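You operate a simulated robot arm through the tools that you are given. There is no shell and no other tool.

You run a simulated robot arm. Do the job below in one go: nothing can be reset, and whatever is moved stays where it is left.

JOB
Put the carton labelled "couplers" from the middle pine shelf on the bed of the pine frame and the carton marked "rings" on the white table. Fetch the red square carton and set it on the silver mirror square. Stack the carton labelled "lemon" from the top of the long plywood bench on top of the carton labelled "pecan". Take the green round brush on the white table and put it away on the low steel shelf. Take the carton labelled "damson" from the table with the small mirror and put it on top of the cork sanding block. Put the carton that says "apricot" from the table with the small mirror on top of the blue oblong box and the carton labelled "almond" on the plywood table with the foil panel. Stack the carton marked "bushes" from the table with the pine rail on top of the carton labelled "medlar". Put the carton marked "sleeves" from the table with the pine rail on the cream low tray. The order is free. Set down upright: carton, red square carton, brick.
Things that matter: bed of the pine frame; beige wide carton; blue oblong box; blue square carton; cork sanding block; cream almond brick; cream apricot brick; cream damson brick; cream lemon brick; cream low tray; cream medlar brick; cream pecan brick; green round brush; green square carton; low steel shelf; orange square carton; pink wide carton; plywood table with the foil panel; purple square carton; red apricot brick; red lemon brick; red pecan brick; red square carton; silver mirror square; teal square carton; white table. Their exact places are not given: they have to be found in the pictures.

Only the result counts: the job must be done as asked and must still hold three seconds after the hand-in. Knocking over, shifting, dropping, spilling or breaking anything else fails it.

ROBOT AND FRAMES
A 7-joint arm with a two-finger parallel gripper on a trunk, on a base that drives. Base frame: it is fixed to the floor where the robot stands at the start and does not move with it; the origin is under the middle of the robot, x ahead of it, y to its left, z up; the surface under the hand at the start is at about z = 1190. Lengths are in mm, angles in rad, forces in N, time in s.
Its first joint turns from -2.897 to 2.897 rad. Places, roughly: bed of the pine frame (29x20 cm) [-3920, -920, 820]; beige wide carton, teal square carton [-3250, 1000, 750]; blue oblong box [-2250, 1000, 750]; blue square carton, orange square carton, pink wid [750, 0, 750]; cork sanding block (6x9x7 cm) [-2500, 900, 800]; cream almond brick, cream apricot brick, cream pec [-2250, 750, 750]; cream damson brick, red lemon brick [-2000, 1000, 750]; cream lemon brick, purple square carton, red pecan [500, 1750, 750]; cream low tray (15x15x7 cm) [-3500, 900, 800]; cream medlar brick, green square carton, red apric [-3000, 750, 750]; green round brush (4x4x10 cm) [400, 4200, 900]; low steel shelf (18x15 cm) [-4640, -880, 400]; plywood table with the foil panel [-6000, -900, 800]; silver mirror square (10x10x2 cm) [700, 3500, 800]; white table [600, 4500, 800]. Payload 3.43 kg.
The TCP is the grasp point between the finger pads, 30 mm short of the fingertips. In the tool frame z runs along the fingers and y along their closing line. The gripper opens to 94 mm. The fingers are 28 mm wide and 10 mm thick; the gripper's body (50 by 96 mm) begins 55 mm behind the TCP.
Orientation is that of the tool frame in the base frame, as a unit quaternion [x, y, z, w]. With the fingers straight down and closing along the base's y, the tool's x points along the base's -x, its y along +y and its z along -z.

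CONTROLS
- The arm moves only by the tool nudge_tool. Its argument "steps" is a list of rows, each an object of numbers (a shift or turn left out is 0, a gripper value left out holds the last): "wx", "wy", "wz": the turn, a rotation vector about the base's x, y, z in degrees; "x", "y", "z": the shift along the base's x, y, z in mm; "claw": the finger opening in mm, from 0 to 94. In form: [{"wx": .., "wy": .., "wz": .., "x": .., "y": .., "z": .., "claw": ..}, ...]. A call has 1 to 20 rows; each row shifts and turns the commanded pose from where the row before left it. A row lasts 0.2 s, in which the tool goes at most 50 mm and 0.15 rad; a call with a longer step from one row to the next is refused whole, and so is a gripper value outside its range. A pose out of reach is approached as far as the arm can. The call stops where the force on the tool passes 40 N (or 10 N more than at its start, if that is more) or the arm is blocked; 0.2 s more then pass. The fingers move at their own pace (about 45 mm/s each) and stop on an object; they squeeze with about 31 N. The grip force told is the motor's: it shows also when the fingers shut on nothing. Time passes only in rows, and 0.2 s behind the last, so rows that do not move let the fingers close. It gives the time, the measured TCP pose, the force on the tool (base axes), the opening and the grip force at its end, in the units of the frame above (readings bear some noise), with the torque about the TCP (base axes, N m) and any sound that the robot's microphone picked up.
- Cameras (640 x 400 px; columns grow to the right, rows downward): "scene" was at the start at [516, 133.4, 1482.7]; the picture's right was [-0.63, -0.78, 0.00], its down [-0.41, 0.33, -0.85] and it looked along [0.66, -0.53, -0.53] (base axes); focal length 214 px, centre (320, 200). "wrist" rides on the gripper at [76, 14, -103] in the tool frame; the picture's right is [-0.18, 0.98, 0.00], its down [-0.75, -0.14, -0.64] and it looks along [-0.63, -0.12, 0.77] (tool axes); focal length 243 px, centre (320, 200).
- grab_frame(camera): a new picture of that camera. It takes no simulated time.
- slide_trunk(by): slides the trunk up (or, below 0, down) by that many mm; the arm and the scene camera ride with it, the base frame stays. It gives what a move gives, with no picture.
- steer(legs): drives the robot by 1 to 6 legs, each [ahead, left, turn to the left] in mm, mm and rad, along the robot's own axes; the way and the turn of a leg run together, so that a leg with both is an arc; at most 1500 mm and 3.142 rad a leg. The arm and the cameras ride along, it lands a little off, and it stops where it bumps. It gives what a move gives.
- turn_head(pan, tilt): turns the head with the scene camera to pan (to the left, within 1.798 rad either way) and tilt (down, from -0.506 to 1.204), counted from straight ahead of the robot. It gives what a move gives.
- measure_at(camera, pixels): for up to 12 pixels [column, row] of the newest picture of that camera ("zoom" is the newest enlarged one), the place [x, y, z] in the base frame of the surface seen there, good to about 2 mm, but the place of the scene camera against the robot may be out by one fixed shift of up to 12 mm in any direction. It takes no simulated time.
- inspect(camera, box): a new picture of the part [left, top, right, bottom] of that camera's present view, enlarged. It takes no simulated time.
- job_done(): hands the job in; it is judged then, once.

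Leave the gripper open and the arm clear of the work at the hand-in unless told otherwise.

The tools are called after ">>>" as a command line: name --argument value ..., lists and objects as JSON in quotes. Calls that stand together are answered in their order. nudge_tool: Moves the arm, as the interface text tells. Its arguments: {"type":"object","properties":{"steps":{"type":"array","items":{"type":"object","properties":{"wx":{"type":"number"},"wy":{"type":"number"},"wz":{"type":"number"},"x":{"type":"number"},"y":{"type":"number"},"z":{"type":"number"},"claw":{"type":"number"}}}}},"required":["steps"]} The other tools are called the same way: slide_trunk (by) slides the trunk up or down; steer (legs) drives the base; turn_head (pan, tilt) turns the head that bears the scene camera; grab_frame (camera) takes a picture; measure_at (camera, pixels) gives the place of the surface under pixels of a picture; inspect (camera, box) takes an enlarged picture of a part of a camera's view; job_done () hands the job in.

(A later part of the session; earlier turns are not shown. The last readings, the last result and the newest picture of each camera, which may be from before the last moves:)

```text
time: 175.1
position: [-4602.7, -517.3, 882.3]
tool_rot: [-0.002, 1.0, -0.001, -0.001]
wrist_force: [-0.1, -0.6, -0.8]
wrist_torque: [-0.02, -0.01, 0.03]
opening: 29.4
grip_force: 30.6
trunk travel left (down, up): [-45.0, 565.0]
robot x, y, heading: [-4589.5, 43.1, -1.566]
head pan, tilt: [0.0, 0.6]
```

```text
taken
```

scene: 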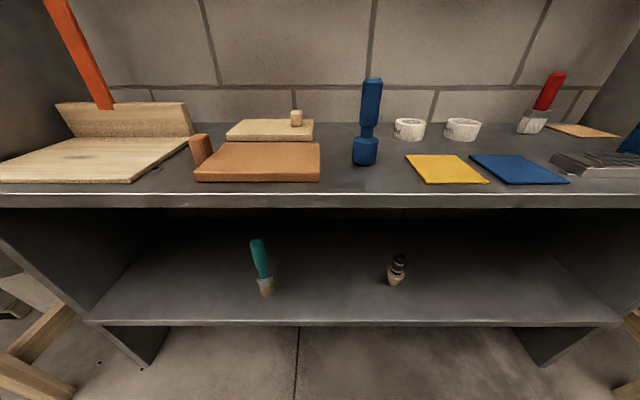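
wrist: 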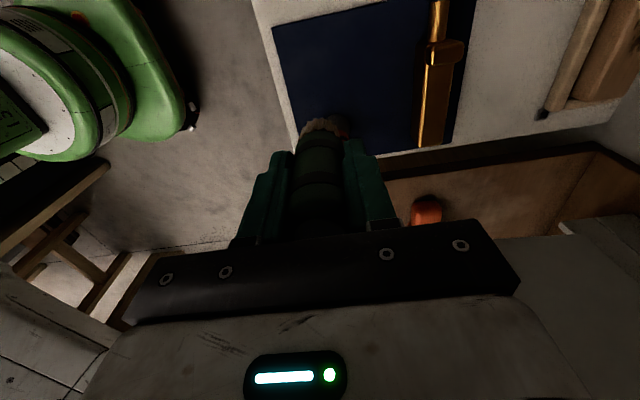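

I drive 78 mm to the robot's right and 150 mm ahead, then lower the hand in front of the shelf.

>>> steer --legs '[[0, -80, 0], [140, 0, 0]]'

>>> nudge_tool --steps '[{"z": -45}, {"z": -45}, {"z": -45}, {"z": -45}, {"z": -45}, {"z": -45}, {"z": -45}, {"z": -45}, {"z": -40}]'

>>> grab_frame --camera "scene"

>>> grab_frame --camera "wrist"

```text
time: 177.1
position: [-4681.6, -659.7, 881.3]
tool_rot: [-0.001, 1.0, 0.0, -0.001]
wrist_force: [-0.1, 0.5, -1.0]
wrist_torque: [0.02, 0.01, 0.03]
opening: 29.3
grip_force: 31.1
trunk travel left (down, up): [-45.0, 565.0]
robot x, y, heading: [-4670.4, -98.1, -1.567]
head pan, tilt: [0.0, 0.6]
```

```text
time: 179.1
position: [-4680.6, -662.9, 857.7]
tool_rot: [0.001, 1.0, 0.006, -0.001]
wrist_force: [0.0, -0.5, -0.6]
wrist_torque: [0.04, 0.01, -0.02]
opening: 29.4
grip_force: 30.8
out of reach, approached as far as the arm can: row 1, 2, 3, 4, 5, 6, 7, 8, 9
trunk travel left (down, up): [-45.0, 565.0]
robot x, y, heading: [-4666.8, -98.2, -1.566]
head pan, tilt: [0.0, 0.6]
```

```text
taken
```

scene: 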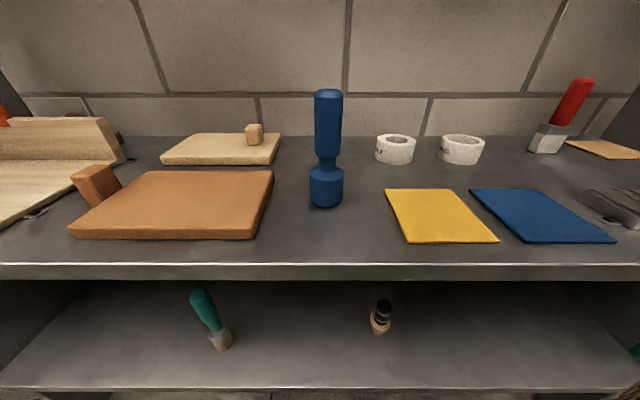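

```text
taken
```

wrist: 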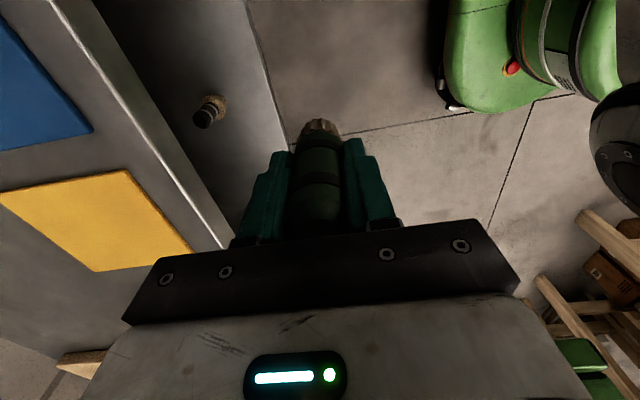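

The arm reports out of reach at z≈858 in this gripper yaw, so that yaw is near a joint limit. I'll turn back −90° to the natural yaw (wrist camera toward the robot); first a small upward row to see where the commanded pose is.

>>> nudge_tool --steps '[{"z": 40}]'

```text
time: 179.5
position: [-4681.2, -662.5, 896.5]
tool_rot: [-0.001, 1.0, 0.001, -0.001]
wrist_force: [-0.6, 0.3, -0.8]
wrist_torque: [-0.03, 0.03, -0.01]
opening: 29.6
grip_force: 31.1
trunk travel left (down, up): [-45.0, 565.0]
robot x, y, heading: [-4667.4, -99.6, -1.57]
head pan, tilt: [0.0, 0.6]
```

The commanded pose follows the measured one. I rotate −90° to the natural yaw and try descending.

>>> nudge_tool --steps '[{"wz": -8.182}, {"wz": -8.182}, {"wz": -8.182}, {"wz": -8.182}, {"wz": -8.182}, {"wz": -8.182}, {"wz": -8.182}, {"wz": -8.182}, {"wz": -8.182}, {"wz": -8.182}, {"wz": -8.18}, {"z": -40}, {"z": -40}]'

```text
time: 182.3
position: [-4690.1, -665.7, 861.3]
tool_rot: [0.707, 0.708, 0.0, -0.001]
wrist_force: [0.6, 0.6, -1.1]
wrist_torque: [0.01, 0.03, 0.02]
opening: 29.4
grip_force: 31.2
out of reach, approached as far as the arm can: row 12, 13
trunk travel left (down, up): [-45.0, 565.0]
robot x, y, heading: [-4667.7, -96.8, -1.569]
head pan, tilt: [0.0, 0.6]
```

Still limited at z≈860 when close in. I'll look at the arm's posture with the head camera to understand.

>>> turn_head --pan -1.79 --tilt 0.2

>>> grab_frame --camera "scene"

>>> measure_at --camera "scene" --pixels '[[100, 100], [200, 150], [300, 150], [400, 150], [500, 150], [300, 250], [400, 250], [500, 250], [300, 50], [400, 50], [500, 50], [200, 50]]'

```text
time: 184.1
position: [-4691.1, -665.6, 861.5]
tool_rot: [0.707, 0.707, 0.0, -0.001]
wrist_force: [-0.6, 1.1, -0.9]
wrist_torque: [0.03, -0.02, 0.02]
opening: 29.4
grip_force: 31.1
trunk travel left (down, up): [-45.0, 565.0]
robot x, y, heading: [-4666.8, -98.3, -1.567]
head pan, tilt: [-1.791, 0.201]
```

```text
taken
```

scene: 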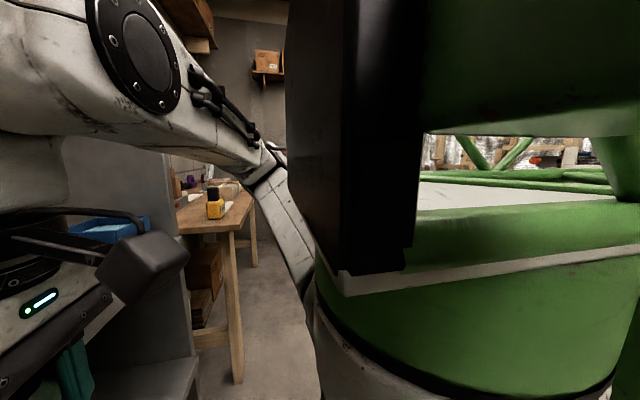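

```text
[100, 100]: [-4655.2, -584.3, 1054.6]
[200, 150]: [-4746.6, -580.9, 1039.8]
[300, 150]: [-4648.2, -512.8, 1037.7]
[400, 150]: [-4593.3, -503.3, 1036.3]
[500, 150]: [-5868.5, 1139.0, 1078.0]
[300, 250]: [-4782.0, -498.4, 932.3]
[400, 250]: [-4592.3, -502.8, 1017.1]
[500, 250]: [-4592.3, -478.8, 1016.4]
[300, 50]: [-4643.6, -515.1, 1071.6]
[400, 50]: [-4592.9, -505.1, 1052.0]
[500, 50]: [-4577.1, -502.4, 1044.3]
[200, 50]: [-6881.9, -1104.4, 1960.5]
```

The elbow is out to the right and the arm is rather folded. Reaching further out should free it: I back the base 230 mm and extend the arm forward by the same, then try to descend.

>>> steer --legs '[[-230, 0, 0]]'

>>> nudge_tool --steps '[{"y": -40, "z": 5}, {"y": -40}, {"y": -40}, {"y": -40}, {"y": -40}, {"z": -40}, {"z": -40}]'

```text
time: 185.8
position: [-4689.8, -439.2, 862.8]
tool_rot: [0.705, 0.709, 0.001, 0.0]
wrist_force: [0.1, -0.1, -0.9]
wrist_torque: [0.01, -0.02, -0.01]
opening: 29.4
grip_force: 31.0
trunk travel left (down, up): [-45.0, 565.0]
robot x, y, heading: [-4670.0, 128.3, -1.568]
head pan, tilt: [-1.791, 0.201]
```

```text
time: 187.4
position: [-4690.1, -639.2, 787.1]
tool_rot: [0.705, 0.709, 0.001, -0.001]
wrist_force: [-0.3, 0.2, -0.9]
wrist_torque: [-0.01, -0.02, 0.02]
opening: 29.3
grip_force: 31.0
trunk travel left (down, up): [-45.0, 565.0]
robot x, y, heading: [-4670.4, 125.9, -1.568]
head pan, tilt: [-1.791, 0.201]
```

Now it descends. I continue down to z≈480 in front of the shelf.

>>> nudge_tool --steps '[{"z": -45}, {"z": -45}, {"z": -45}, {"z": -45}, {"z": -45}, {"z": -45}, {"z": -35}]'

>>> grab_frame --camera "scene"

```text
time: 189.0
position: [-4689.7, -638.7, 480.8]
tool_rot: [0.705, 0.709, 0.0, 0.0]
wrist_force: [0.7, 0.3, -0.2]
wrist_torque: [0.0, -0.02, -0.02]
opening: 29.6
grip_force: 30.5
trunk travel left (down, up): [-45.0, 565.0]
robot x, y, heading: [-4670.7, 129.2, -1.573]
head pan, tilt: [-1.791, 0.201]
```

```text
taken
```

scene: 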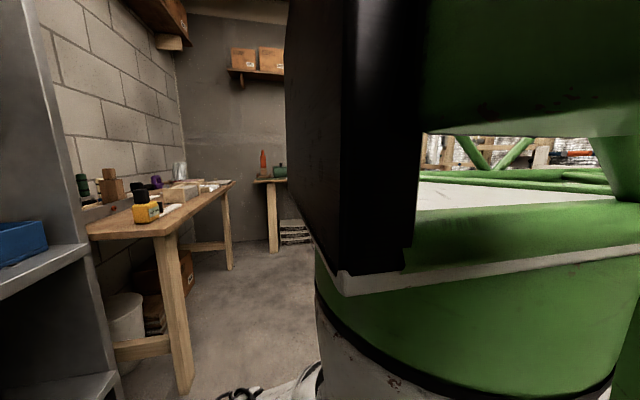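

Now z=481. I drive ahead 150 mm so the hand moves over the low tier, then look from the scene camera.

>>> steer --legs '[[150, 0, 0]]'

>>> turn_head --pan -0.3 --tilt 0.8

>>> grab_frame --camera "scene"

>>> grab_frame --camera "wrist"

```text
time: 190.4
position: [-4691.2, -790.2, 481.4]
tool_rot: [0.706, 0.708, 0.0, 0.0]
wrist_force: [-0.5, -0.3, -1.5]
wrist_torque: [0.04, 0.01, -0.03]
opening: 29.6
grip_force: 30.3
trunk travel left (down, up): [-45.0, 565.0]
robot x, y, heading: [-4667.2, -24.2, -1.565]
head pan, tilt: [-1.791, 0.201]
```

```text
time: 192.0
position: [-4690.7, -789.8, 480.8]
tool_rot: [0.706, 0.708, 0.0, -0.001]
wrist_force: [0.5, 0.8, -0.7]
wrist_torque: [0.01, 0.03, -0.03]
opening: 29.4
grip_force: 31.0
trunk travel left (down, up): [-45.0, 565.0]
robot x, y, heading: [-4669.8, -24.1, -1.57]
head pan, tilt: [-0.3, 0.799]
```

```text
taken
```

scene: 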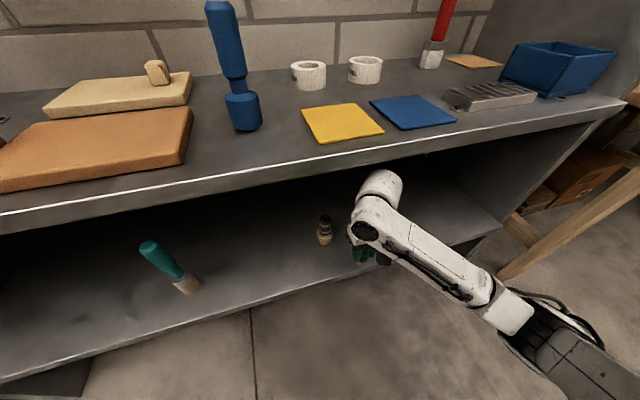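

```text
taken
```

wrist: 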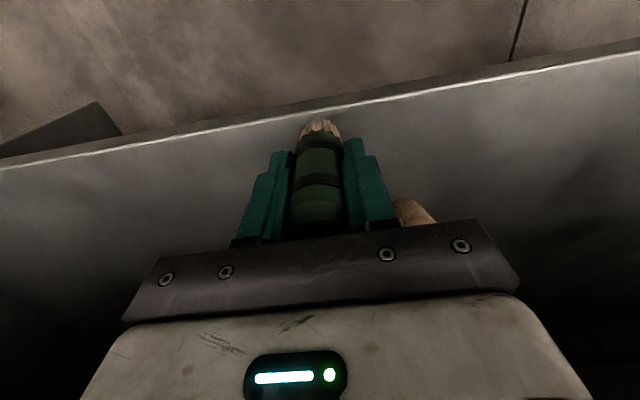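

The hand is entering the low tier, with the black brush to its left (wrist picture 410,212). I measure clearances to the tier above and to that brush.

>>> measure_at --camera "scene" --pixels '[[385, 172], [370, 182], [395, 185], [325, 240], [325, 220], [330, 160], [400, 145], [360, 258]]'

>>> measure_at --camera "wrist" --pixels '[[405, 205], [420, 210], [430, 222], [250, 125], [330, 100], [480, 120], [320, 127]]'

```text
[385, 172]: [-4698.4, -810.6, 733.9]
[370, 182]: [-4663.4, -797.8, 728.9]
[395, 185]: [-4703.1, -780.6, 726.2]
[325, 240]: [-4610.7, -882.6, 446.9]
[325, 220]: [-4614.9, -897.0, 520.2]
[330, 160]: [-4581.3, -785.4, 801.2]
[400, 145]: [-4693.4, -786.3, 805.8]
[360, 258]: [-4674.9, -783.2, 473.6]
```

```text
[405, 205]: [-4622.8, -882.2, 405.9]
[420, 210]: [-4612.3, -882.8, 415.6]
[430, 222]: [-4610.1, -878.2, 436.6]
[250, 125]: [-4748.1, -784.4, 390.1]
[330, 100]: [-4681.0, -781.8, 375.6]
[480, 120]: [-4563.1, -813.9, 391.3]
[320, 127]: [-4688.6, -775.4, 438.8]
```

Clearance above is 70 mm. I move in 75 mm, 6 mm toward +x, and lower to just above the tier.

>>> nudge_tool --steps '[{"y": -38, "x": 3}, {"y": -37, "x": 3}, {"z": -12}, {"z": -8}]'

>>> nudge_tool --steps '[{"z": -2}, {"z": -2}, {"z": -2}]'

```text
time: 193.0
position: [-4685.2, -866.0, 460.6]
tool_rot: [0.706, 0.709, 0.001, -0.001]
wrist_force: [-0.1, -0.3, -1.2]
wrist_torque: [0.02, 0.01, 0.01]
opening: 29.6
grip_force: 31.4
trunk travel left (down, up): [-45.0, 565.0]
robot x, y, heading: [-4669.9, -21.0, -1.567]
head pan, tilt: [-0.3, 0.799]
```

```text
time: 193.8
position: [-4684.6, -865.0, 454.0]
tool_rot: [0.706, 0.709, 0.0, 0.0]
wrist_force: [1.2, -0.7, -0.5]
wrist_torque: [0.0, -0.01, -0.02]
opening: 29.5
grip_force: 31.1
trunk travel left (down, up): [-45.0, 565.0]
robot x, y, heading: [-4668.8, -25.1, -1.569]
head pan, tilt: [-0.3, 0.799]
```

>>> nudge_tool --steps '[{"z": -1}, {"z": -1}]'

>>> grab_frame --camera "scene"

```text
time: 194.4
position: [-4686.2, -865.5, 452.8]
tool_rot: [0.706, 0.708, 0.001, -0.001]
wrist_force: [0.3, -0.1, -0.8]
wrist_torque: [0.0, 0.0, 0.0]
opening: 29.6
grip_force: 31.2
trunk travel left (down, up): [-45.0, 565.0]
robot x, y, heading: [-4668.3, -23.9, -1.562]
head pan, tilt: [-0.3, 0.799]
```

```text
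taken
```

scene: 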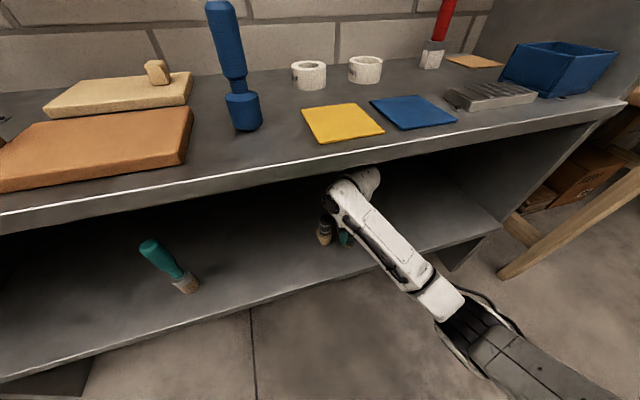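

No contact yet; I keep lowering in 1 mm rows and watch the force.

>>> nudge_tool --steps '[{"z": -1}, {"z": -1}, {}]'

```text
time: 195.2
position: [-4684.5, -865.6, 452.8]
tool_rot: [0.706, 0.708, 0.0, 0.0]
wrist_force: [-1.0, 1.1, 4.3]
wrist_torque: [0.12, 0.01, 0.02]
opening: 29.4
grip_force: 30.9
trunk travel left (down, up): [-45.0, 565.0]
robot x, y, heading: [-4666.9, -22.0, -1.571]
head pan, tilt: [-0.3, 0.799]
```

Contact (Fz≈4 N). I open the fingers only to about 50 mm, then rise a little and check.

>>> nudge_tool --steps '[{"claw": 36}, {"claw": 44}, {"claw": 50}, {"claw": 50}, {"claw": 50}]'

>>> nudge_tool --steps '[{"z": 15}, {"z": 20}, {"z": 20}]'

>>> grab_frame --camera "wrist"

>>> grab_frame --camera "scene"

```text
time: 196.4
position: [-4683.8, -864.2, 450.7]
tool_rot: [0.706, 0.708, 0.0, 0.0]
wrist_force: [0.5, -0.3, 0.3]
wrist_torque: [0.03, 0.02, 0.01]
opening: 50.2
grip_force: 0.0
trunk travel left (down, up): [-45.0, 565.0]
robot x, y, heading: [-4668.5, -25.2, -1.564]
head pan, tilt: [-0.3, 0.799]
```

```text
time: 197.2
position: [-4687.2, -865.6, 506.1]
tool_rot: [0.706, 0.708, 0.001, -0.001]
wrist_force: [1.0, 0.3, -0.6]
wrist_torque: [0.03, -0.03, -0.02]
opening: 49.7
grip_force: 0.0
trunk travel left (down, up): [-45.0, 565.0]
robot x, y, heading: [-4666.5, -25.6, -1.571]
head pan, tilt: [-0.3, 0.799]
```

```text
taken
```

wrist: 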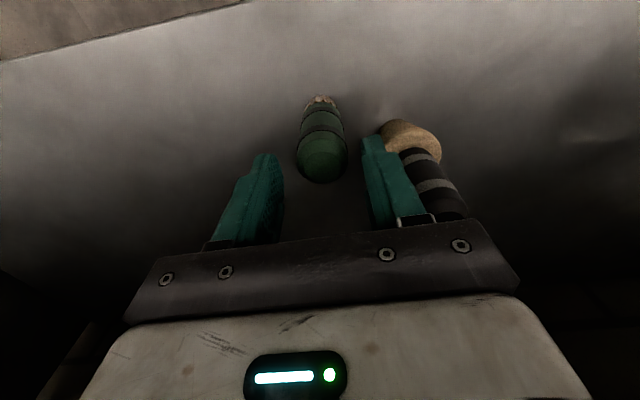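

```text
taken
```

scene: 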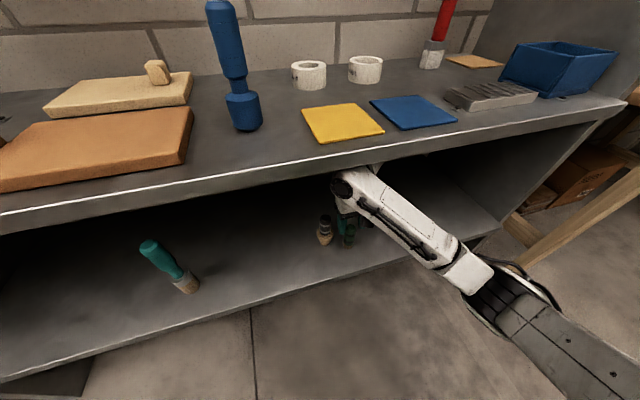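

The green brush stands free between the fingers. I withdraw straight out along +y (the fingers are on either side in x).

>>> nudge_tool --steps '[{"y": 20, "z": 3}, {"y": 40}, {"y": 45}, {"y": 45}]'

>>> steer --legs '[[-200, 0, 0]]'

>>> turn_head --pan 0.0 --tilt 0.65

>>> grab_frame --camera "scene"

```text
time: 198.2
position: [-4685.7, -716.4, 509.2]
tool_rot: [0.706, 0.708, 0.0, -0.001]
wrist_force: [0.7, -0.4, -0.7]
wrist_torque: [0.02, 0.01, 0.01]
opening: 49.9
grip_force: 0.0
trunk travel left (down, up): [-45.0, 565.0]
robot x, y, heading: [-4667.5, -23.1, -1.568]
head pan, tilt: [-0.3, 0.799]
```

```text
time: 199.8
position: [-4688.0, -516.7, 510.0]
tool_rot: [0.707, 0.707, 0.0, 0.0]
wrist_force: [0.2, -1.0, 0.2]
wrist_torque: [0.03, -0.01, 0.01]
opening: 50.1
grip_force: 0.1
trunk travel left (down, up): [-45.0, 565.0]
robot x, y, heading: [-4665.3, 177.9, -1.57]
head pan, tilt: [-0.3, 0.799]
```

```text
time: 200.6
position: [-4688.3, -516.1, 509.3]
tool_rot: [0.707, 0.707, 0.0, 0.0]
wrist_force: [-1.1, -0.8, -1.1]
wrist_torque: [0.05, 0.03, -0.02]
opening: 50.4
grip_force: 0.0
trunk travel left (down, up): [-45.0, 565.0]
robot x, y, heading: [-4669.2, 180.1, -1.574]
head pan, tilt: [0.0, 0.649]
```

```text
taken
```

scene: 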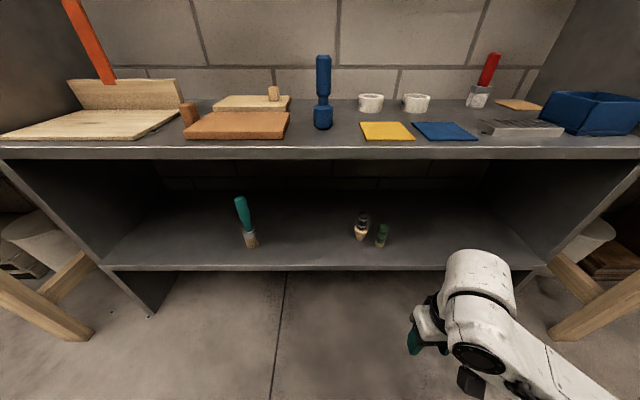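

The green brush stands on the low steel shelf. I raise the trunk and the hand for the next tasks on the tables across the aisle.

>>> slide_trunk --by 400

>>> slide_trunk --by 120

>>> nudge_tool --steps '[{"z": 45, "claw": 94}, {"z": 45}, {"z": 45}, {"z": 45}, {"z": 45}, {"z": 45}, {"z": 45}]'

>>> turn_head --pan 0.6 --tilt 0.7

>>> grab_frame --camera "scene"

```text
time: 204.4
position: [-4688.7, -516.6, 910.0]
tool_rot: [0.707, 0.707, 0.0, -0.001]
wrist_force: [0.6, 0.6, 0.0]
wrist_torque: [0.0, 0.01, 0.0]
opening: 50.1
grip_force: 0.0
trunk travel left (down, up): [-445.0, 165.0]
robot x, y, heading: [-4671.9, 176.9, -1.567]
head pan, tilt: [0.0, 0.649]
```

```text
time: 205.9
position: [-4688.2, -516.5, 1028.8]
tool_rot: [0.707, 0.707, 0.001, 0.0]
wrist_force: [-0.9, -0.3, -0.6]
wrist_torque: [0.01, 0.05, -0.02]
opening: 49.9
grip_force: 0.0
trunk travel left (down, up): [-565.0, 45.0]
robot x, y, heading: [-4669.0, 177.7, -1.57]
head pan, tilt: [0.0, 0.649]
```

```text
time: 207.5
position: [-4689.1, -514.9, 1344.7]
tool_rot: [0.706, 0.708, 0.001, -0.001]
wrist_force: [-0.1, -0.3, -0.3]
wrist_torque: [0.0, 0.03, -0.04]
opening: 93.9
grip_force: 0.1
trunk travel left (down, up): [-565.0, 45.0]
robot x, y, heading: [-4667.4, 176.3, -1.57]
head pan, tilt: [0.0, 0.649]
```

```text
time: 208.5
position: [-4688.8, -514.9, 1344.0]
tool_rot: [0.707, 0.708, 0.001, -0.002]
wrist_force: [0.3, 0.1, 0.2]
wrist_torque: [0.05, 0.0, 0.0]
opening: 93.9
grip_force: 0.0
trunk travel left (down, up): [-565.0, 45.0]
robot x, y, heading: [-4668.9, 174.2, -1.57]
head pan, tilt: [0.6, 0.7]
```

```text
taken
```

scene: 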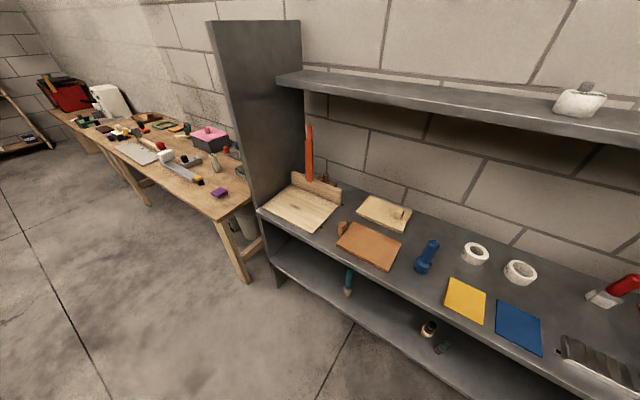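

I measure the pine frame's bed (around (300,208)) for later use.

>>> inspect --camera "scene" --box '[240, 120, 420, 280]'

>>> measure_at --camera "scene" --pixels '[[266, 208], [309, 230], [337, 206], [296, 188], [302, 208], [343, 190], [300, 150], [262, 208], [340, 240], [365, 262], [285, 78], [300, 90]]'

```text
2.50 times, centred on (330, 200) of scene
```

zoom: 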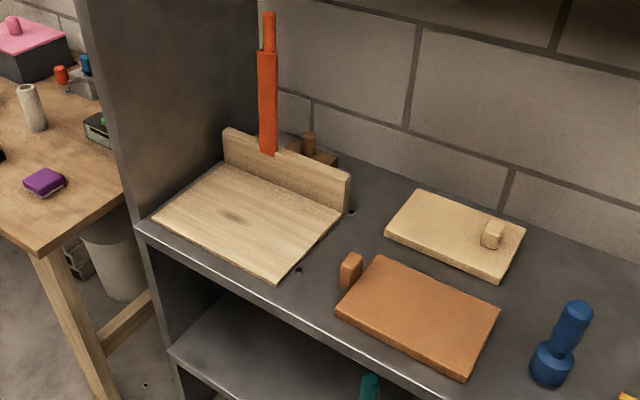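

```text
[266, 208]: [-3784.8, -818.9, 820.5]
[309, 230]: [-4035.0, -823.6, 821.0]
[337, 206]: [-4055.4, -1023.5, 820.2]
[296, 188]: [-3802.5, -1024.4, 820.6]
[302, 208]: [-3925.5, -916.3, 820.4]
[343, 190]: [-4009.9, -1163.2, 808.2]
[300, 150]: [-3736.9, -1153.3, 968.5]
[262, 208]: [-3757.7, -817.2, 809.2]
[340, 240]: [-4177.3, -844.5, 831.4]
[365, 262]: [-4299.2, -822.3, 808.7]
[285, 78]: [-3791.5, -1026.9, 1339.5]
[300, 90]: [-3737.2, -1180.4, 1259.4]
```

The bed spans x −3775…−4060, y −815…−1025, z≈812. Now I turn around to face +y and move to the table with the pine rail.

>>> steer --legs '[[0, 0, 1.57], [0, 0, 1.57]]'

>>> steer --legs '[[-130, 0, 0], [0, -1150, 0]]'

>>> turn_head --pan 0.0 --tilt 0.8

>>> grab_frame --camera "scene"

```text
time: 216.6
position: [-4655.1, 869.0, 1342.9]
tool_rot: [0.711, -0.703, 0.001, 0.0]
wrist_force: [1.3, -0.6, 0.1]
wrist_torque: [0.0, 0.0, 0.01]
opening: 93.9
grip_force: 0.2
trunk travel left (down, up): [-565.0, 45.0]
robot x, y, heading: [-4667.8, 178.1, 1.585]
head pan, tilt: [0.6, 0.7]
```

```text
time: 223.3
position: [-3506.2, 756.4, 1344.1]
tool_rot: [0.714, -0.7, 0.0, 0.001]
wrist_force: [-0.5, 0.3, -0.5]
wrist_torque: [0.02, 0.03, -0.04]
opening: 94.0
grip_force: 0.0
trunk travel left (down, up): [-565.0, 45.0]
robot x, y, heading: [-3514.1, 67.2, 1.589]
head pan, tilt: [0.6, 0.7]
```

```text
time: 224.3
position: [-3505.2, 757.7, 1343.9]
tool_rot: [0.715, -0.7, 0.002, 0.001]
wrist_force: [0.9, 0.4, -0.2]
wrist_torque: [0.0, 0.0, 0.0]
opening: 94.3
grip_force: 0.0
trunk travel left (down, up): [-565.0, 45.0]
robot x, y, heading: [-3511.8, 65.1, 1.589]
head pan, tilt: [0.0, 0.799]
```

```text
taken
```

scene: 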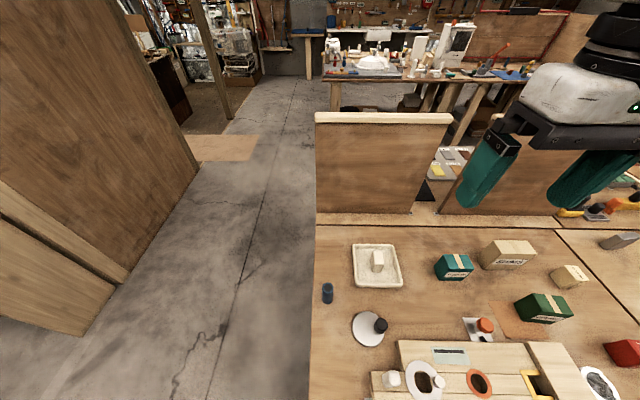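

I see the table with the pine rail: tray with a block at (377,265), teal carton (455,267), beige carton (508,255), cream brick (568,276), green carton (543,308). I enlarge.

>>> inspect --camera "scene" --box '[330, 225, 630, 345]'

>>> inspect --camera "scene" --box '[335, 235, 420, 300]'

>>> grab_frame --camera "wrist"

```text
2.13 times, centred on (480, 285) of scene
```

zoom: 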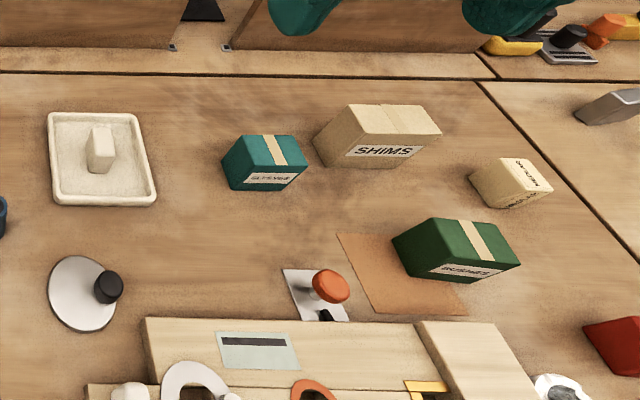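

```text
6.15 times, centred on (378, 268) of scene
```

zoom: 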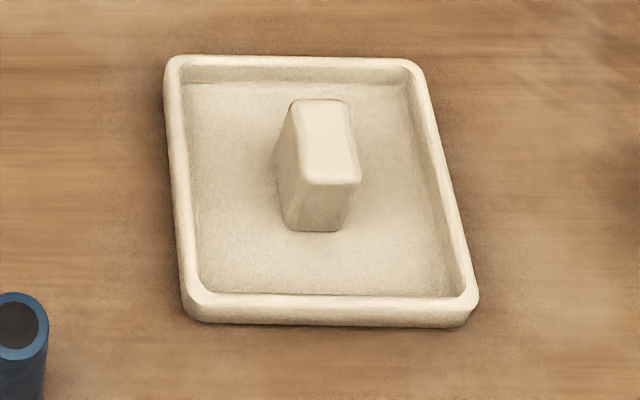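

```text
taken
```

wrist: 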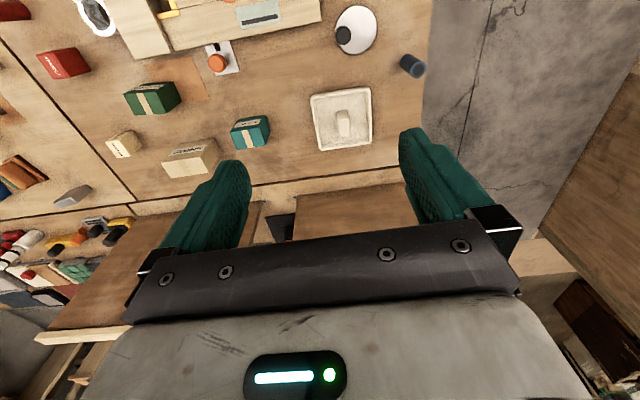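

I read SLEEVES (teal), SHIMS (beige), MEDLAR (cream), BUSHES (green). The tray has a post in its middle. I measure all in the wrist picture.

>>> measure_at --camera "wrist" --pixels '[[312, 96], [368, 90], [318, 147], [369, 142], [343, 122], [328, 130], [355, 100], [350, 142], [250, 128], [122, 143], [150, 95], [190, 150]]'

>>> inspect --camera "wrist" --box '[220, 70, 400, 170]'

```text
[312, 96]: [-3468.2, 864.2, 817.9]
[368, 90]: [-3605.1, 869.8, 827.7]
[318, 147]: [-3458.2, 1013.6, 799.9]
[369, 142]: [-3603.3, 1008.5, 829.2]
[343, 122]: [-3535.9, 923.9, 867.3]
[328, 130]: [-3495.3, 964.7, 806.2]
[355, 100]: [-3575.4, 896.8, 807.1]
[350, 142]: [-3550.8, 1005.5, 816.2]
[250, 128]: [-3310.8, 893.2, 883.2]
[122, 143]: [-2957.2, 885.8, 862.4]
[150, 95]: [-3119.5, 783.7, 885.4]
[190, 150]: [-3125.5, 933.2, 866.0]
```

```text
3.56 times, centred on (310, 120) of wrist
```

zoom: 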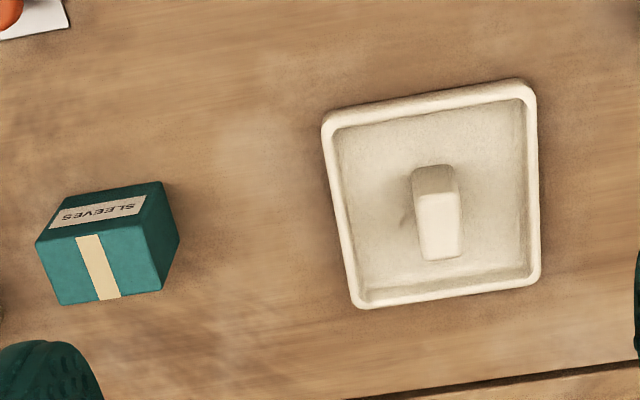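

The tray's outer size is about x −3460…−3605, y 862…1013, floor z≈806, rim ≈828, with a centred post up to z≈867. I lower the hand to measure the free space around the post more exactly.

>>> nudge_tool --steps '[{"z": -45, "x": -10}, {"z": -45, "x": -10}, {"z": -45}, {"z": -45}, {"z": -45}]'

>>> grab_frame --camera "wrist"

>>> inspect --camera "wrist" --box '[260, 40, 420, 160]'

```text
time: 225.5
position: [-3525.2, 756.4, 1121.3]
tool_rot: [0.714, -0.7, 0.0, 0.0]
wrist_force: [0.8, -0.7, 0.8]
wrist_torque: [-0.01, 0.03, 0.04]
opening: 93.8
grip_force: 0.0
trunk travel left (down, up): [-565.0, 45.0]
robot x, y, heading: [-3516.3, 67.7, 1.592]
head pan, tilt: [0.0, 0.799]
```

```text
taken
```

wrist: 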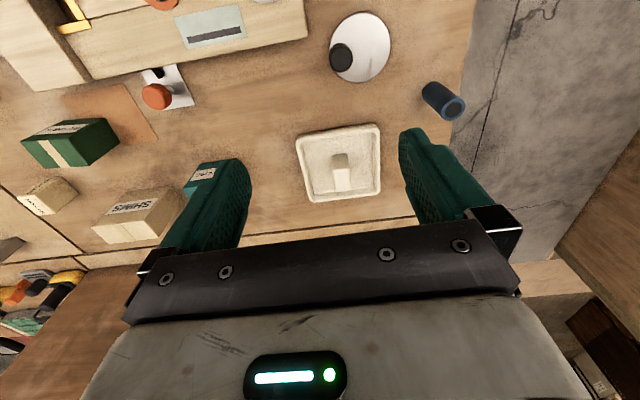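

```text
3.33 times, centred on (340, 100) of wrist
```

zoom: 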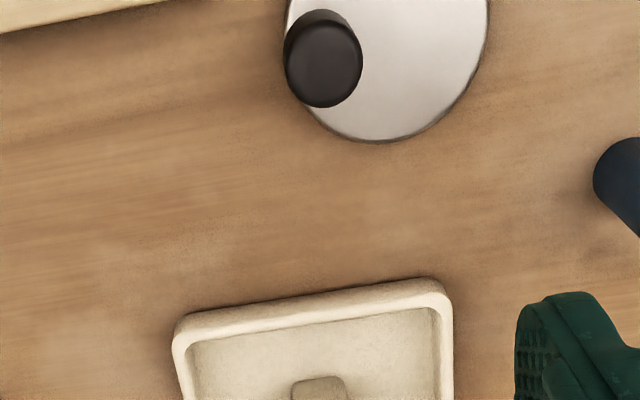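

>>> inspect --camera "wrist" --box '[280, 110, 400, 210]'

```text
4.00 times, centred on (340, 160) of wrist
```

zoom: 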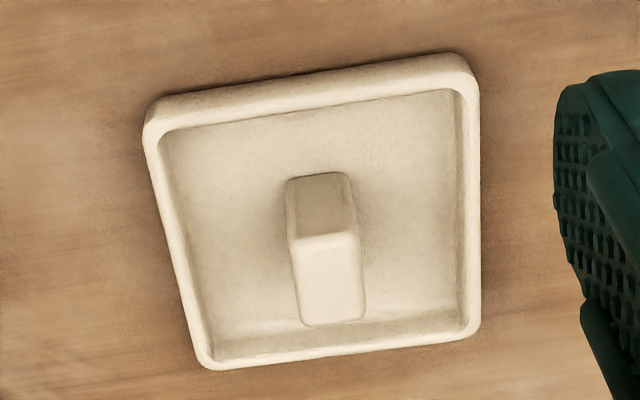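

I measure points on the tray floor, rim and post in this enlarged picture.

>>> measure_at --camera "zoom" --pixels '[[185, 150], [280, 200], [292, 190], [345, 183], [362, 200], [445, 110], [455, 280], [225, 325], [300, 245], [350, 240], [310, 315], [358, 310]]'

>>> measure_at --camera "zoom" --pixels '[[155, 125], [152, 108], [470, 65], [470, 335], [205, 362], [175, 240], [187, 240], [458, 200], [470, 200], [320, 100], [320, 88], [320, 200]]'

```text
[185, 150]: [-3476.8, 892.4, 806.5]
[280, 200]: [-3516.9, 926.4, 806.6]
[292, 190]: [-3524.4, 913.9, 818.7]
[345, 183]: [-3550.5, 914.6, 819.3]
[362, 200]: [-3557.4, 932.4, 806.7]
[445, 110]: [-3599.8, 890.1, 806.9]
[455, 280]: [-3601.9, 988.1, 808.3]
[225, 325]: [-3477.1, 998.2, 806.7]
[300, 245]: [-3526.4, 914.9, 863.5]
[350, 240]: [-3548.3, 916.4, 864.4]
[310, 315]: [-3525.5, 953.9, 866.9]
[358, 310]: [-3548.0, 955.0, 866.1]
```

```text
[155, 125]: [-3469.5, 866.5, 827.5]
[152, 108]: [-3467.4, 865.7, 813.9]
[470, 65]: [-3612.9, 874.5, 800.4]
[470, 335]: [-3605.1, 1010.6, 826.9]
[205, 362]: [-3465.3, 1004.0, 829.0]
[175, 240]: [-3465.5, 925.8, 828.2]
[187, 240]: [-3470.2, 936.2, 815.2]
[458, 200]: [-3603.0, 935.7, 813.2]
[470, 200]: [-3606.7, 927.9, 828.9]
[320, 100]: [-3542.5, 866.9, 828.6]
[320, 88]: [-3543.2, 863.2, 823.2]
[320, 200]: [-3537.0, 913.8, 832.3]
```

The post leaves only ~50 mm on each side – too tight for a 50 mm-deep carton – so the carton will stand centred on the post's top (30×45 mm at z≈866.5, centre (−3537,935)). I now raise the hand, turn it −90° (closing along y) and position for the teal SLEEVES carton.

>>> nudge_tool --steps '[{"z": 40, "wz": -8.182}, {"z": 40, "wz": -8.182}, {"z": 40, "wz": -8.182}, {"z": 40, "wz": -8.182}, {"z": 40, "wz": -8.182}, {"wz": -8.182}, {"wz": -8.182}, {"wz": -8.182}, {"wz": -8.182}, {"wz": -8.182}, {"wz": -7.0}]'

>>> slide_trunk --by -250

>>> steer --legs '[[0, -100, 0]]'

>>> turn_head --pan -0.25 --tilt 0.8

>>> grab_frame --camera "scene"

>>> grab_frame --camera "wrist"

```text
time: 227.9
position: [-3526.3, 757.9, 1317.6]
tool_rot: [-0.019, 1.0, -0.001, 0.0]
wrist_force: [-1.0, -0.8, 0.2]
wrist_torque: [-0.01, -0.02, 0.0]
opening: 94.1
grip_force: 0.2
trunk travel left (down, up): [-565.0, 45.0]
robot x, y, heading: [-3513.3, 64.9, 1.59]
head pan, tilt: [0.0, 0.799]
```

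```text
time: 230.5
position: [-3525.9, 757.4, 1067.7]
tool_rot: [-0.02, 1.0, 0.0, -0.001]
wrist_force: [0.1, -0.1, 0.2]
wrist_torque: [0.0, 0.05, -0.03]
opening: 94.0
grip_force: 0.1
trunk travel left (down, up): [-315.0, 295.0]
robot x, y, heading: [-3511.9, 65.7, 1.592]
head pan, tilt: [0.0, 0.799]
```

```text
time: 231.7
position: [-3424.5, 760.0, 1068.2]
tool_rot: [-0.02, 1.0, 0.0, 0.0]
wrist_force: [0.7, -0.1, -0.7]
wrist_torque: [0.03, -0.02, 0.06]
opening: 94.0
grip_force: 0.0
trunk travel left (down, up): [-315.0, 295.0]
robot x, y, heading: [-3412.2, 65.6, 1.588]
head pan, tilt: [0.0, 0.799]
```

```text
time: 232.4
position: [-3425.5, 760.3, 1068.9]
tool_rot: [-0.02, 1.0, 0.0, 0.0]
wrist_force: [-0.6, -1.0, 0.5]
wrist_torque: [-0.02, 0.01, 0.03]
opening: 94.0
grip_force: 0.0
trunk travel left (down, up): [-315.0, 295.0]
robot x, y, heading: [-3412.2, 63.8, 1.592]
head pan, tilt: [-0.25, 0.799]
```

```text
taken
```

scene: 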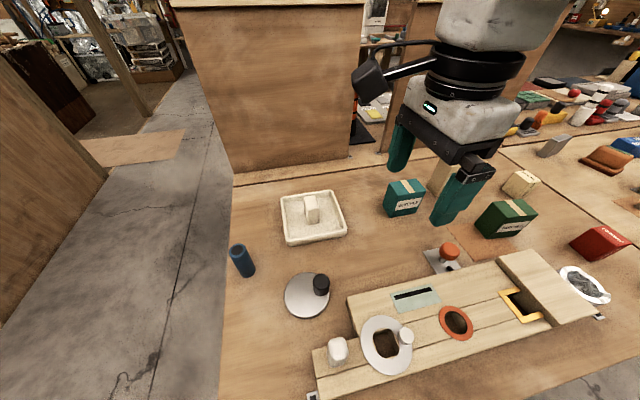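

```text
taken
```

wrist: 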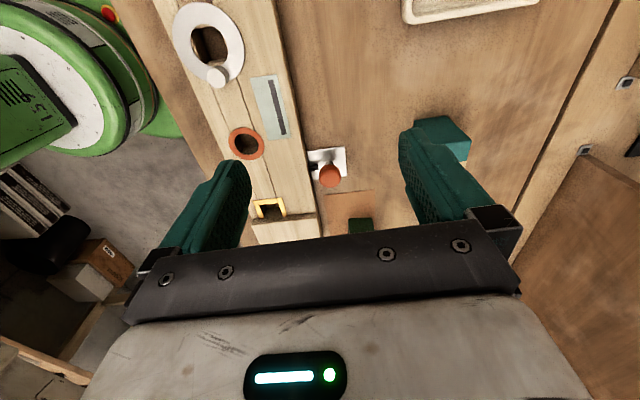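

I move the hand so the wrist camera sees the teal carton clear of the fingers.

>>> nudge_tool --steps '[{"x": -30, "y": 40}, {"x": -25, "y": 40}, {"x": -20, "y": 40}]'

>>> grab_frame --camera "wrist"

```text
time: 233.2
position: [-3499.2, 879.0, 1067.5]
tool_rot: [-0.02, 1.0, 0.0, -0.001]
wrist_force: [0.5, -0.3, 0.5]
wrist_torque: [0.03, 0.02, -0.01]
opening: 93.8
grip_force: 0.0
trunk travel left (down, up): [-315.0, 295.0]
robot x, y, heading: [-3414.3, 63.3, 1.591]
head pan, tilt: [-0.25, 0.799]
```

```text
taken
```

wrist: 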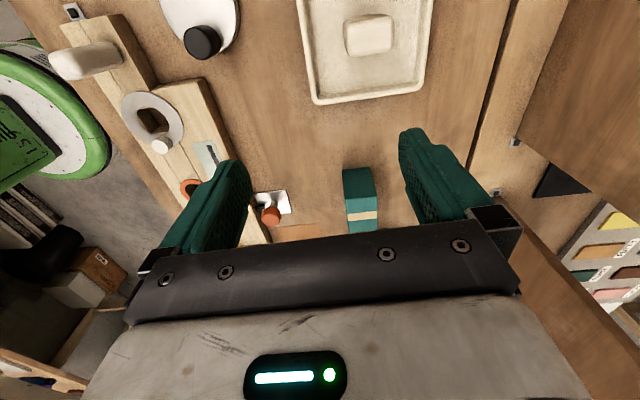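

The teal carton shows at (358,200), partly hidden by the gripper; I move 70 mm more toward −x.

>>> nudge_tool --steps '[{"x": -35}, {"x": -35}]'

>>> inspect --camera "wrist" --box '[260, 110, 420, 250]'

```text
time: 233.8
position: [-3570.2, 879.2, 1067.1]
tool_rot: [-0.019, 1.0, 0.0, 0.0]
wrist_force: [0.2, 0.0, 0.8]
wrist_torque: [0.01, 0.04, -0.01]
opening: 94.2
grip_force: 0.0
trunk travel left (down, up): [-315.0, 295.0]
robot x, y, heading: [-3416.8, 64.5, 1.591]
head pan, tilt: [-0.25, 0.799]
```

```text
2.86 times, centred on (340, 180) of wrist
```

zoom: 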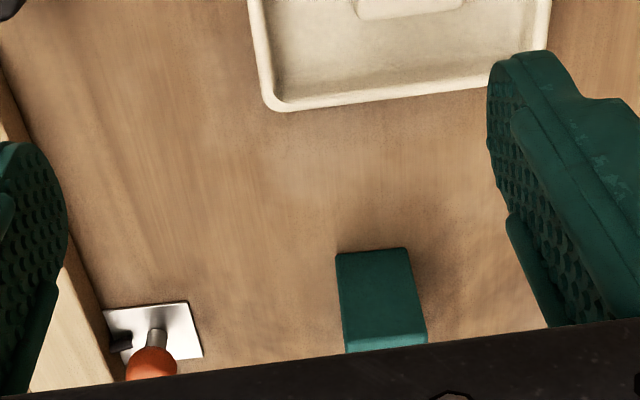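

Farther objects appear lower in this picture, so I should go the other way: x +150.

>>> nudge_tool --steps '[{"x": 40}, {"x": 40}, {"x": 40}, {"x": 40}]'

>>> inspect --camera "wrist" --box '[240, 40, 440, 240]'

```text
time: 234.8
position: [-3411.7, 877.8, 1067.5]
tool_rot: [-0.021, 1.0, 0.0, 0.0]
wrist_force: [0.6, -0.7, 0.5]
wrist_torque: [0.02, -0.03, 0.0]
opening: 94.2
grip_force: 0.0
trunk travel left (down, up): [-315.0, 295.0]
robot x, y, heading: [-3415.8, 66.1, 1.59]
head pan, tilt: [-0.25, 0.799]
```

```text
2.00 times, centred on (340, 140) of wrist
```

zoom: 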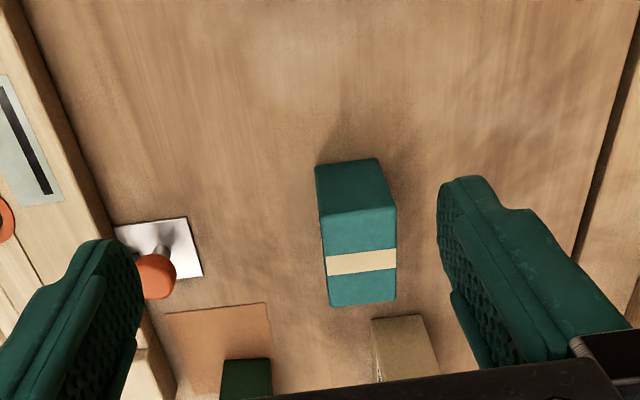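

Now the teal carton is clear. I measure its top-face corners and foot.

>>> measure_at --camera "zoom" --pixels '[[326, 222], [391, 214], [333, 300], [391, 294], [320, 175], [373, 165], [360, 260], [318, 200], [400, 200], [360, 320], [375, 340], [430, 340]]'

```text
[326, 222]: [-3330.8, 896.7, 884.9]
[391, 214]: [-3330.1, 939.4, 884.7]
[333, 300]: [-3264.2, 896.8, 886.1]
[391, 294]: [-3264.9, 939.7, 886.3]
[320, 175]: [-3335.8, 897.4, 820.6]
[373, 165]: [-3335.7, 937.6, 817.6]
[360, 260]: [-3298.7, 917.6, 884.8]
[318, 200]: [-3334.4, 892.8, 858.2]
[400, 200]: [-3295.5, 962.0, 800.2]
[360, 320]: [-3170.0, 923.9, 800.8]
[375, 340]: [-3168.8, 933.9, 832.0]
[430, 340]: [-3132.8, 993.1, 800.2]
```

Teal SLEEVES: x −3336…−3260, y 893…943, top z 885, aligned with the axes. I move over its centre (−3298,918), trim the yaw by −2.3°, and descend.

>>> nudge_tool --steps '[{"x": 38, "y": 13.4, "wz": -2.3}, {"x": 38, "y": 13.4}, {"x": 37.7, "y": 13.4}, {"z": -45}, {"z": -45}, {"z": -45}]'

>>> grab_frame --camera "wrist"

```text
time: 236.2
position: [-3297.7, 919.8, 935.2]
tool_rot: [0.001, 1.0, 0.001, 0.0]
wrist_force: [-0.2, -0.4, 0.5]
wrist_torque: [0.0, 0.06, 0.02]
opening: 93.8
grip_force: 0.1
trunk travel left (down, up): [-315.0, 295.0]
robot x, y, heading: [-3413.2, 67.5, 1.587]
head pan, tilt: [-0.25, 0.799]
```

```text
taken
```

wrist: 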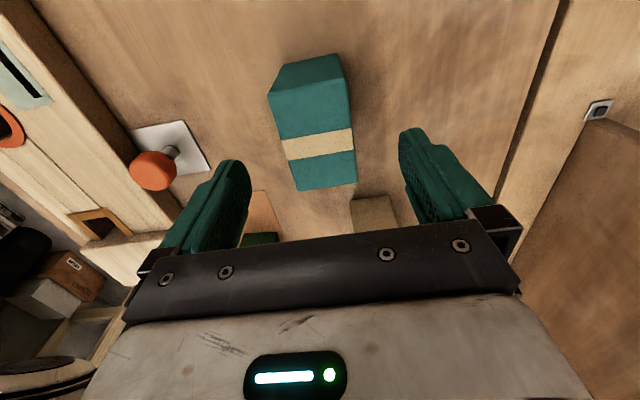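

The carton lies between the fingers. I go down to TCP z≈846 and close.

>>> nudge_tool --steps '[{"y": -1, "z": -40}, {"z": -35}, {"z": -14}, {"claw": 70}, {"claw": 50}, {"claw": 30}, {"claw": 30}, {"claw": 30}]'

```text
time: 238.0
position: [-3297.2, 919.0, 844.3]
tool_rot: [-0.001, 1.0, 0.001, -0.001]
wrist_force: [-0.1, 0.6, 0.1]
wrist_torque: [-0.01, -0.03, 0.02]
opening: 53.7
grip_force: 31.1
trunk travel left (down, up): [-315.0, 295.0]
robot x, y, heading: [-3414.3, 65.7, 1.59]
head pan, tilt: [-0.25, 0.799]
```

Gripped (54 mm). I lift 120 mm and carry it over the tray's post.

>>> nudge_tool --steps '[{"z": 40}, {"z": 40}, {"z": 40}, {"x": -40, "y": 3}, {"x": -40, "y": 3}, {"x": -40, "y": 3}, {"x": -40, "y": 3}, {"x": -40, "y": 3}, {"x": -39, "y": 1.5}, {}]'

>>> grab_frame --camera "wrist"

>>> grab_frame --camera "scene"

```text
time: 240.2
position: [-3534.4, 936.1, 963.2]
tool_rot: [0.0, 1.0, 0.0, -0.002]
wrist_force: [-0.9, 0.3, -1.5]
wrist_torque: [0.02, 0.01, -0.01]
opening: 53.6
grip_force: 30.8
trunk travel left (down, up): [-315.0, 295.0]
robot x, y, heading: [-3414.6, 67.0, 1.592]
head pan, tilt: [-0.25, 0.799]
```

```text
taken
```

wrist: 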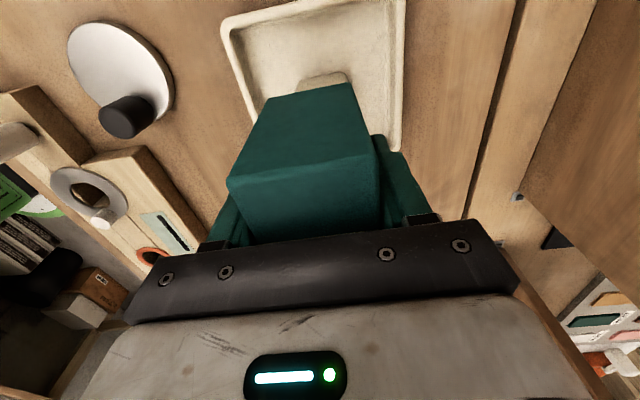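

```text
taken
```

scene: 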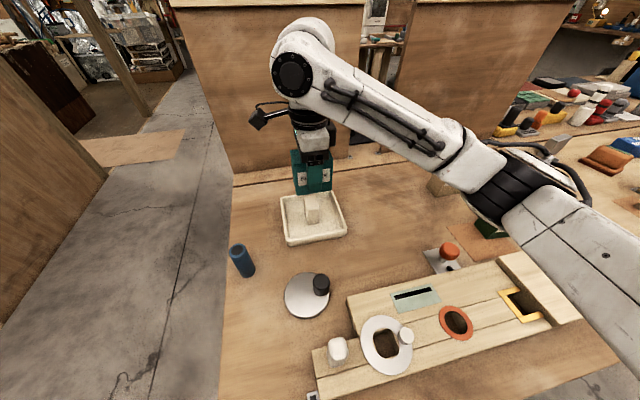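

Over the post. I shift −2 mm in x and lower to just above contact.

>>> nudge_tool --steps '[{"x": -2, "z": -25}, {"z": -20}, {"z": -3}]'

>>> nudge_tool --steps '[{"z": -1.5}, {"z": -1.5}, {"z": -1}, {}]'

```text
time: 241.0
position: [-3535.8, 935.1, 916.0]
tool_rot: [0.0, 1.0, -0.001, 0.0]
wrist_force: [0.4, 0.3, -1.1]
wrist_torque: [0.02, -0.01, -0.02]
opening: 54.0
grip_force: 30.8
trunk travel left (down, up): [-315.0, 295.0]
robot x, y, heading: [-3410.7, 64.5, 1.586]
head pan, tilt: [-0.25, 0.799]
```

```text
time: 242.0
position: [-3536.5, 934.6, 911.6]
tool_rot: [-0.001, 1.0, 0.0, 0.001]
wrist_force: [0.4, 0.2, -1.8]
wrist_torque: [-0.01, 0.03, 0.01]
opening: 53.9
grip_force: 31.2
trunk travel left (down, up): [-315.0, 295.0]
robot x, y, heading: [-3410.0, 69.9, 1.591]
head pan, tilt: [-0.25, 0.799]
```

>>> nudge_tool --steps '[{"z": -1}, {"z": -1}, {}]'

>>> grab_frame --camera "scene"

```text
time: 242.8
position: [-3537.4, 935.8, 911.7]
tool_rot: [0.0, 1.0, 0.001, -0.001]
wrist_force: [-0.8, 1.0, 2.8]
wrist_torque: [-0.02, -0.01, 0.0]
opening: 54.0
grip_force: 30.9
trunk travel left (down, up): [-315.0, 295.0]
robot x, y, heading: [-3414.5, 68.0, 1.591]
head pan, tilt: [-0.25, 0.799]
```

```text
taken
```

scene: 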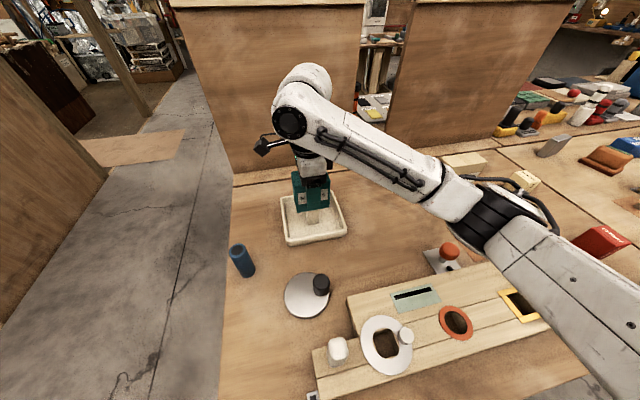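

Contact (≈3–4 N). Before releasing I check the elbow's height over the table and the green carton behind it.

>>> measure_at --camera "scene" --pixels '[[430, 190], [470, 220], [520, 240], [560, 290], [600, 340], [620, 360], [525, 180], [460, 160], [310, 195], [300, 220]]'

>>> inspect --camera "scene" --box '[260, 150, 380, 260]'

```text
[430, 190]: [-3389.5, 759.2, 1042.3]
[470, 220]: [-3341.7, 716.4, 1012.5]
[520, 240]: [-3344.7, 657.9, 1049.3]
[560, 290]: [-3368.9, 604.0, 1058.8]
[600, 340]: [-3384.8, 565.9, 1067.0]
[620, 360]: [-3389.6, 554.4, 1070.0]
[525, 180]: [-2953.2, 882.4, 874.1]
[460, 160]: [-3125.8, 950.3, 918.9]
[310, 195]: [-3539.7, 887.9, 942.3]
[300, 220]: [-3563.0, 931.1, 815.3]
```

```text
3.64 times, centred on (320, 205) of scene
```

zoom: 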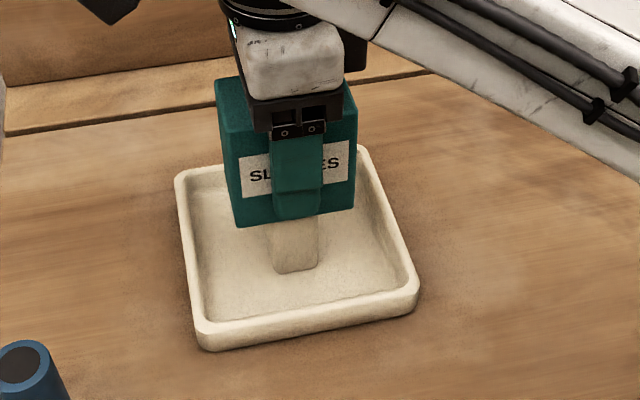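

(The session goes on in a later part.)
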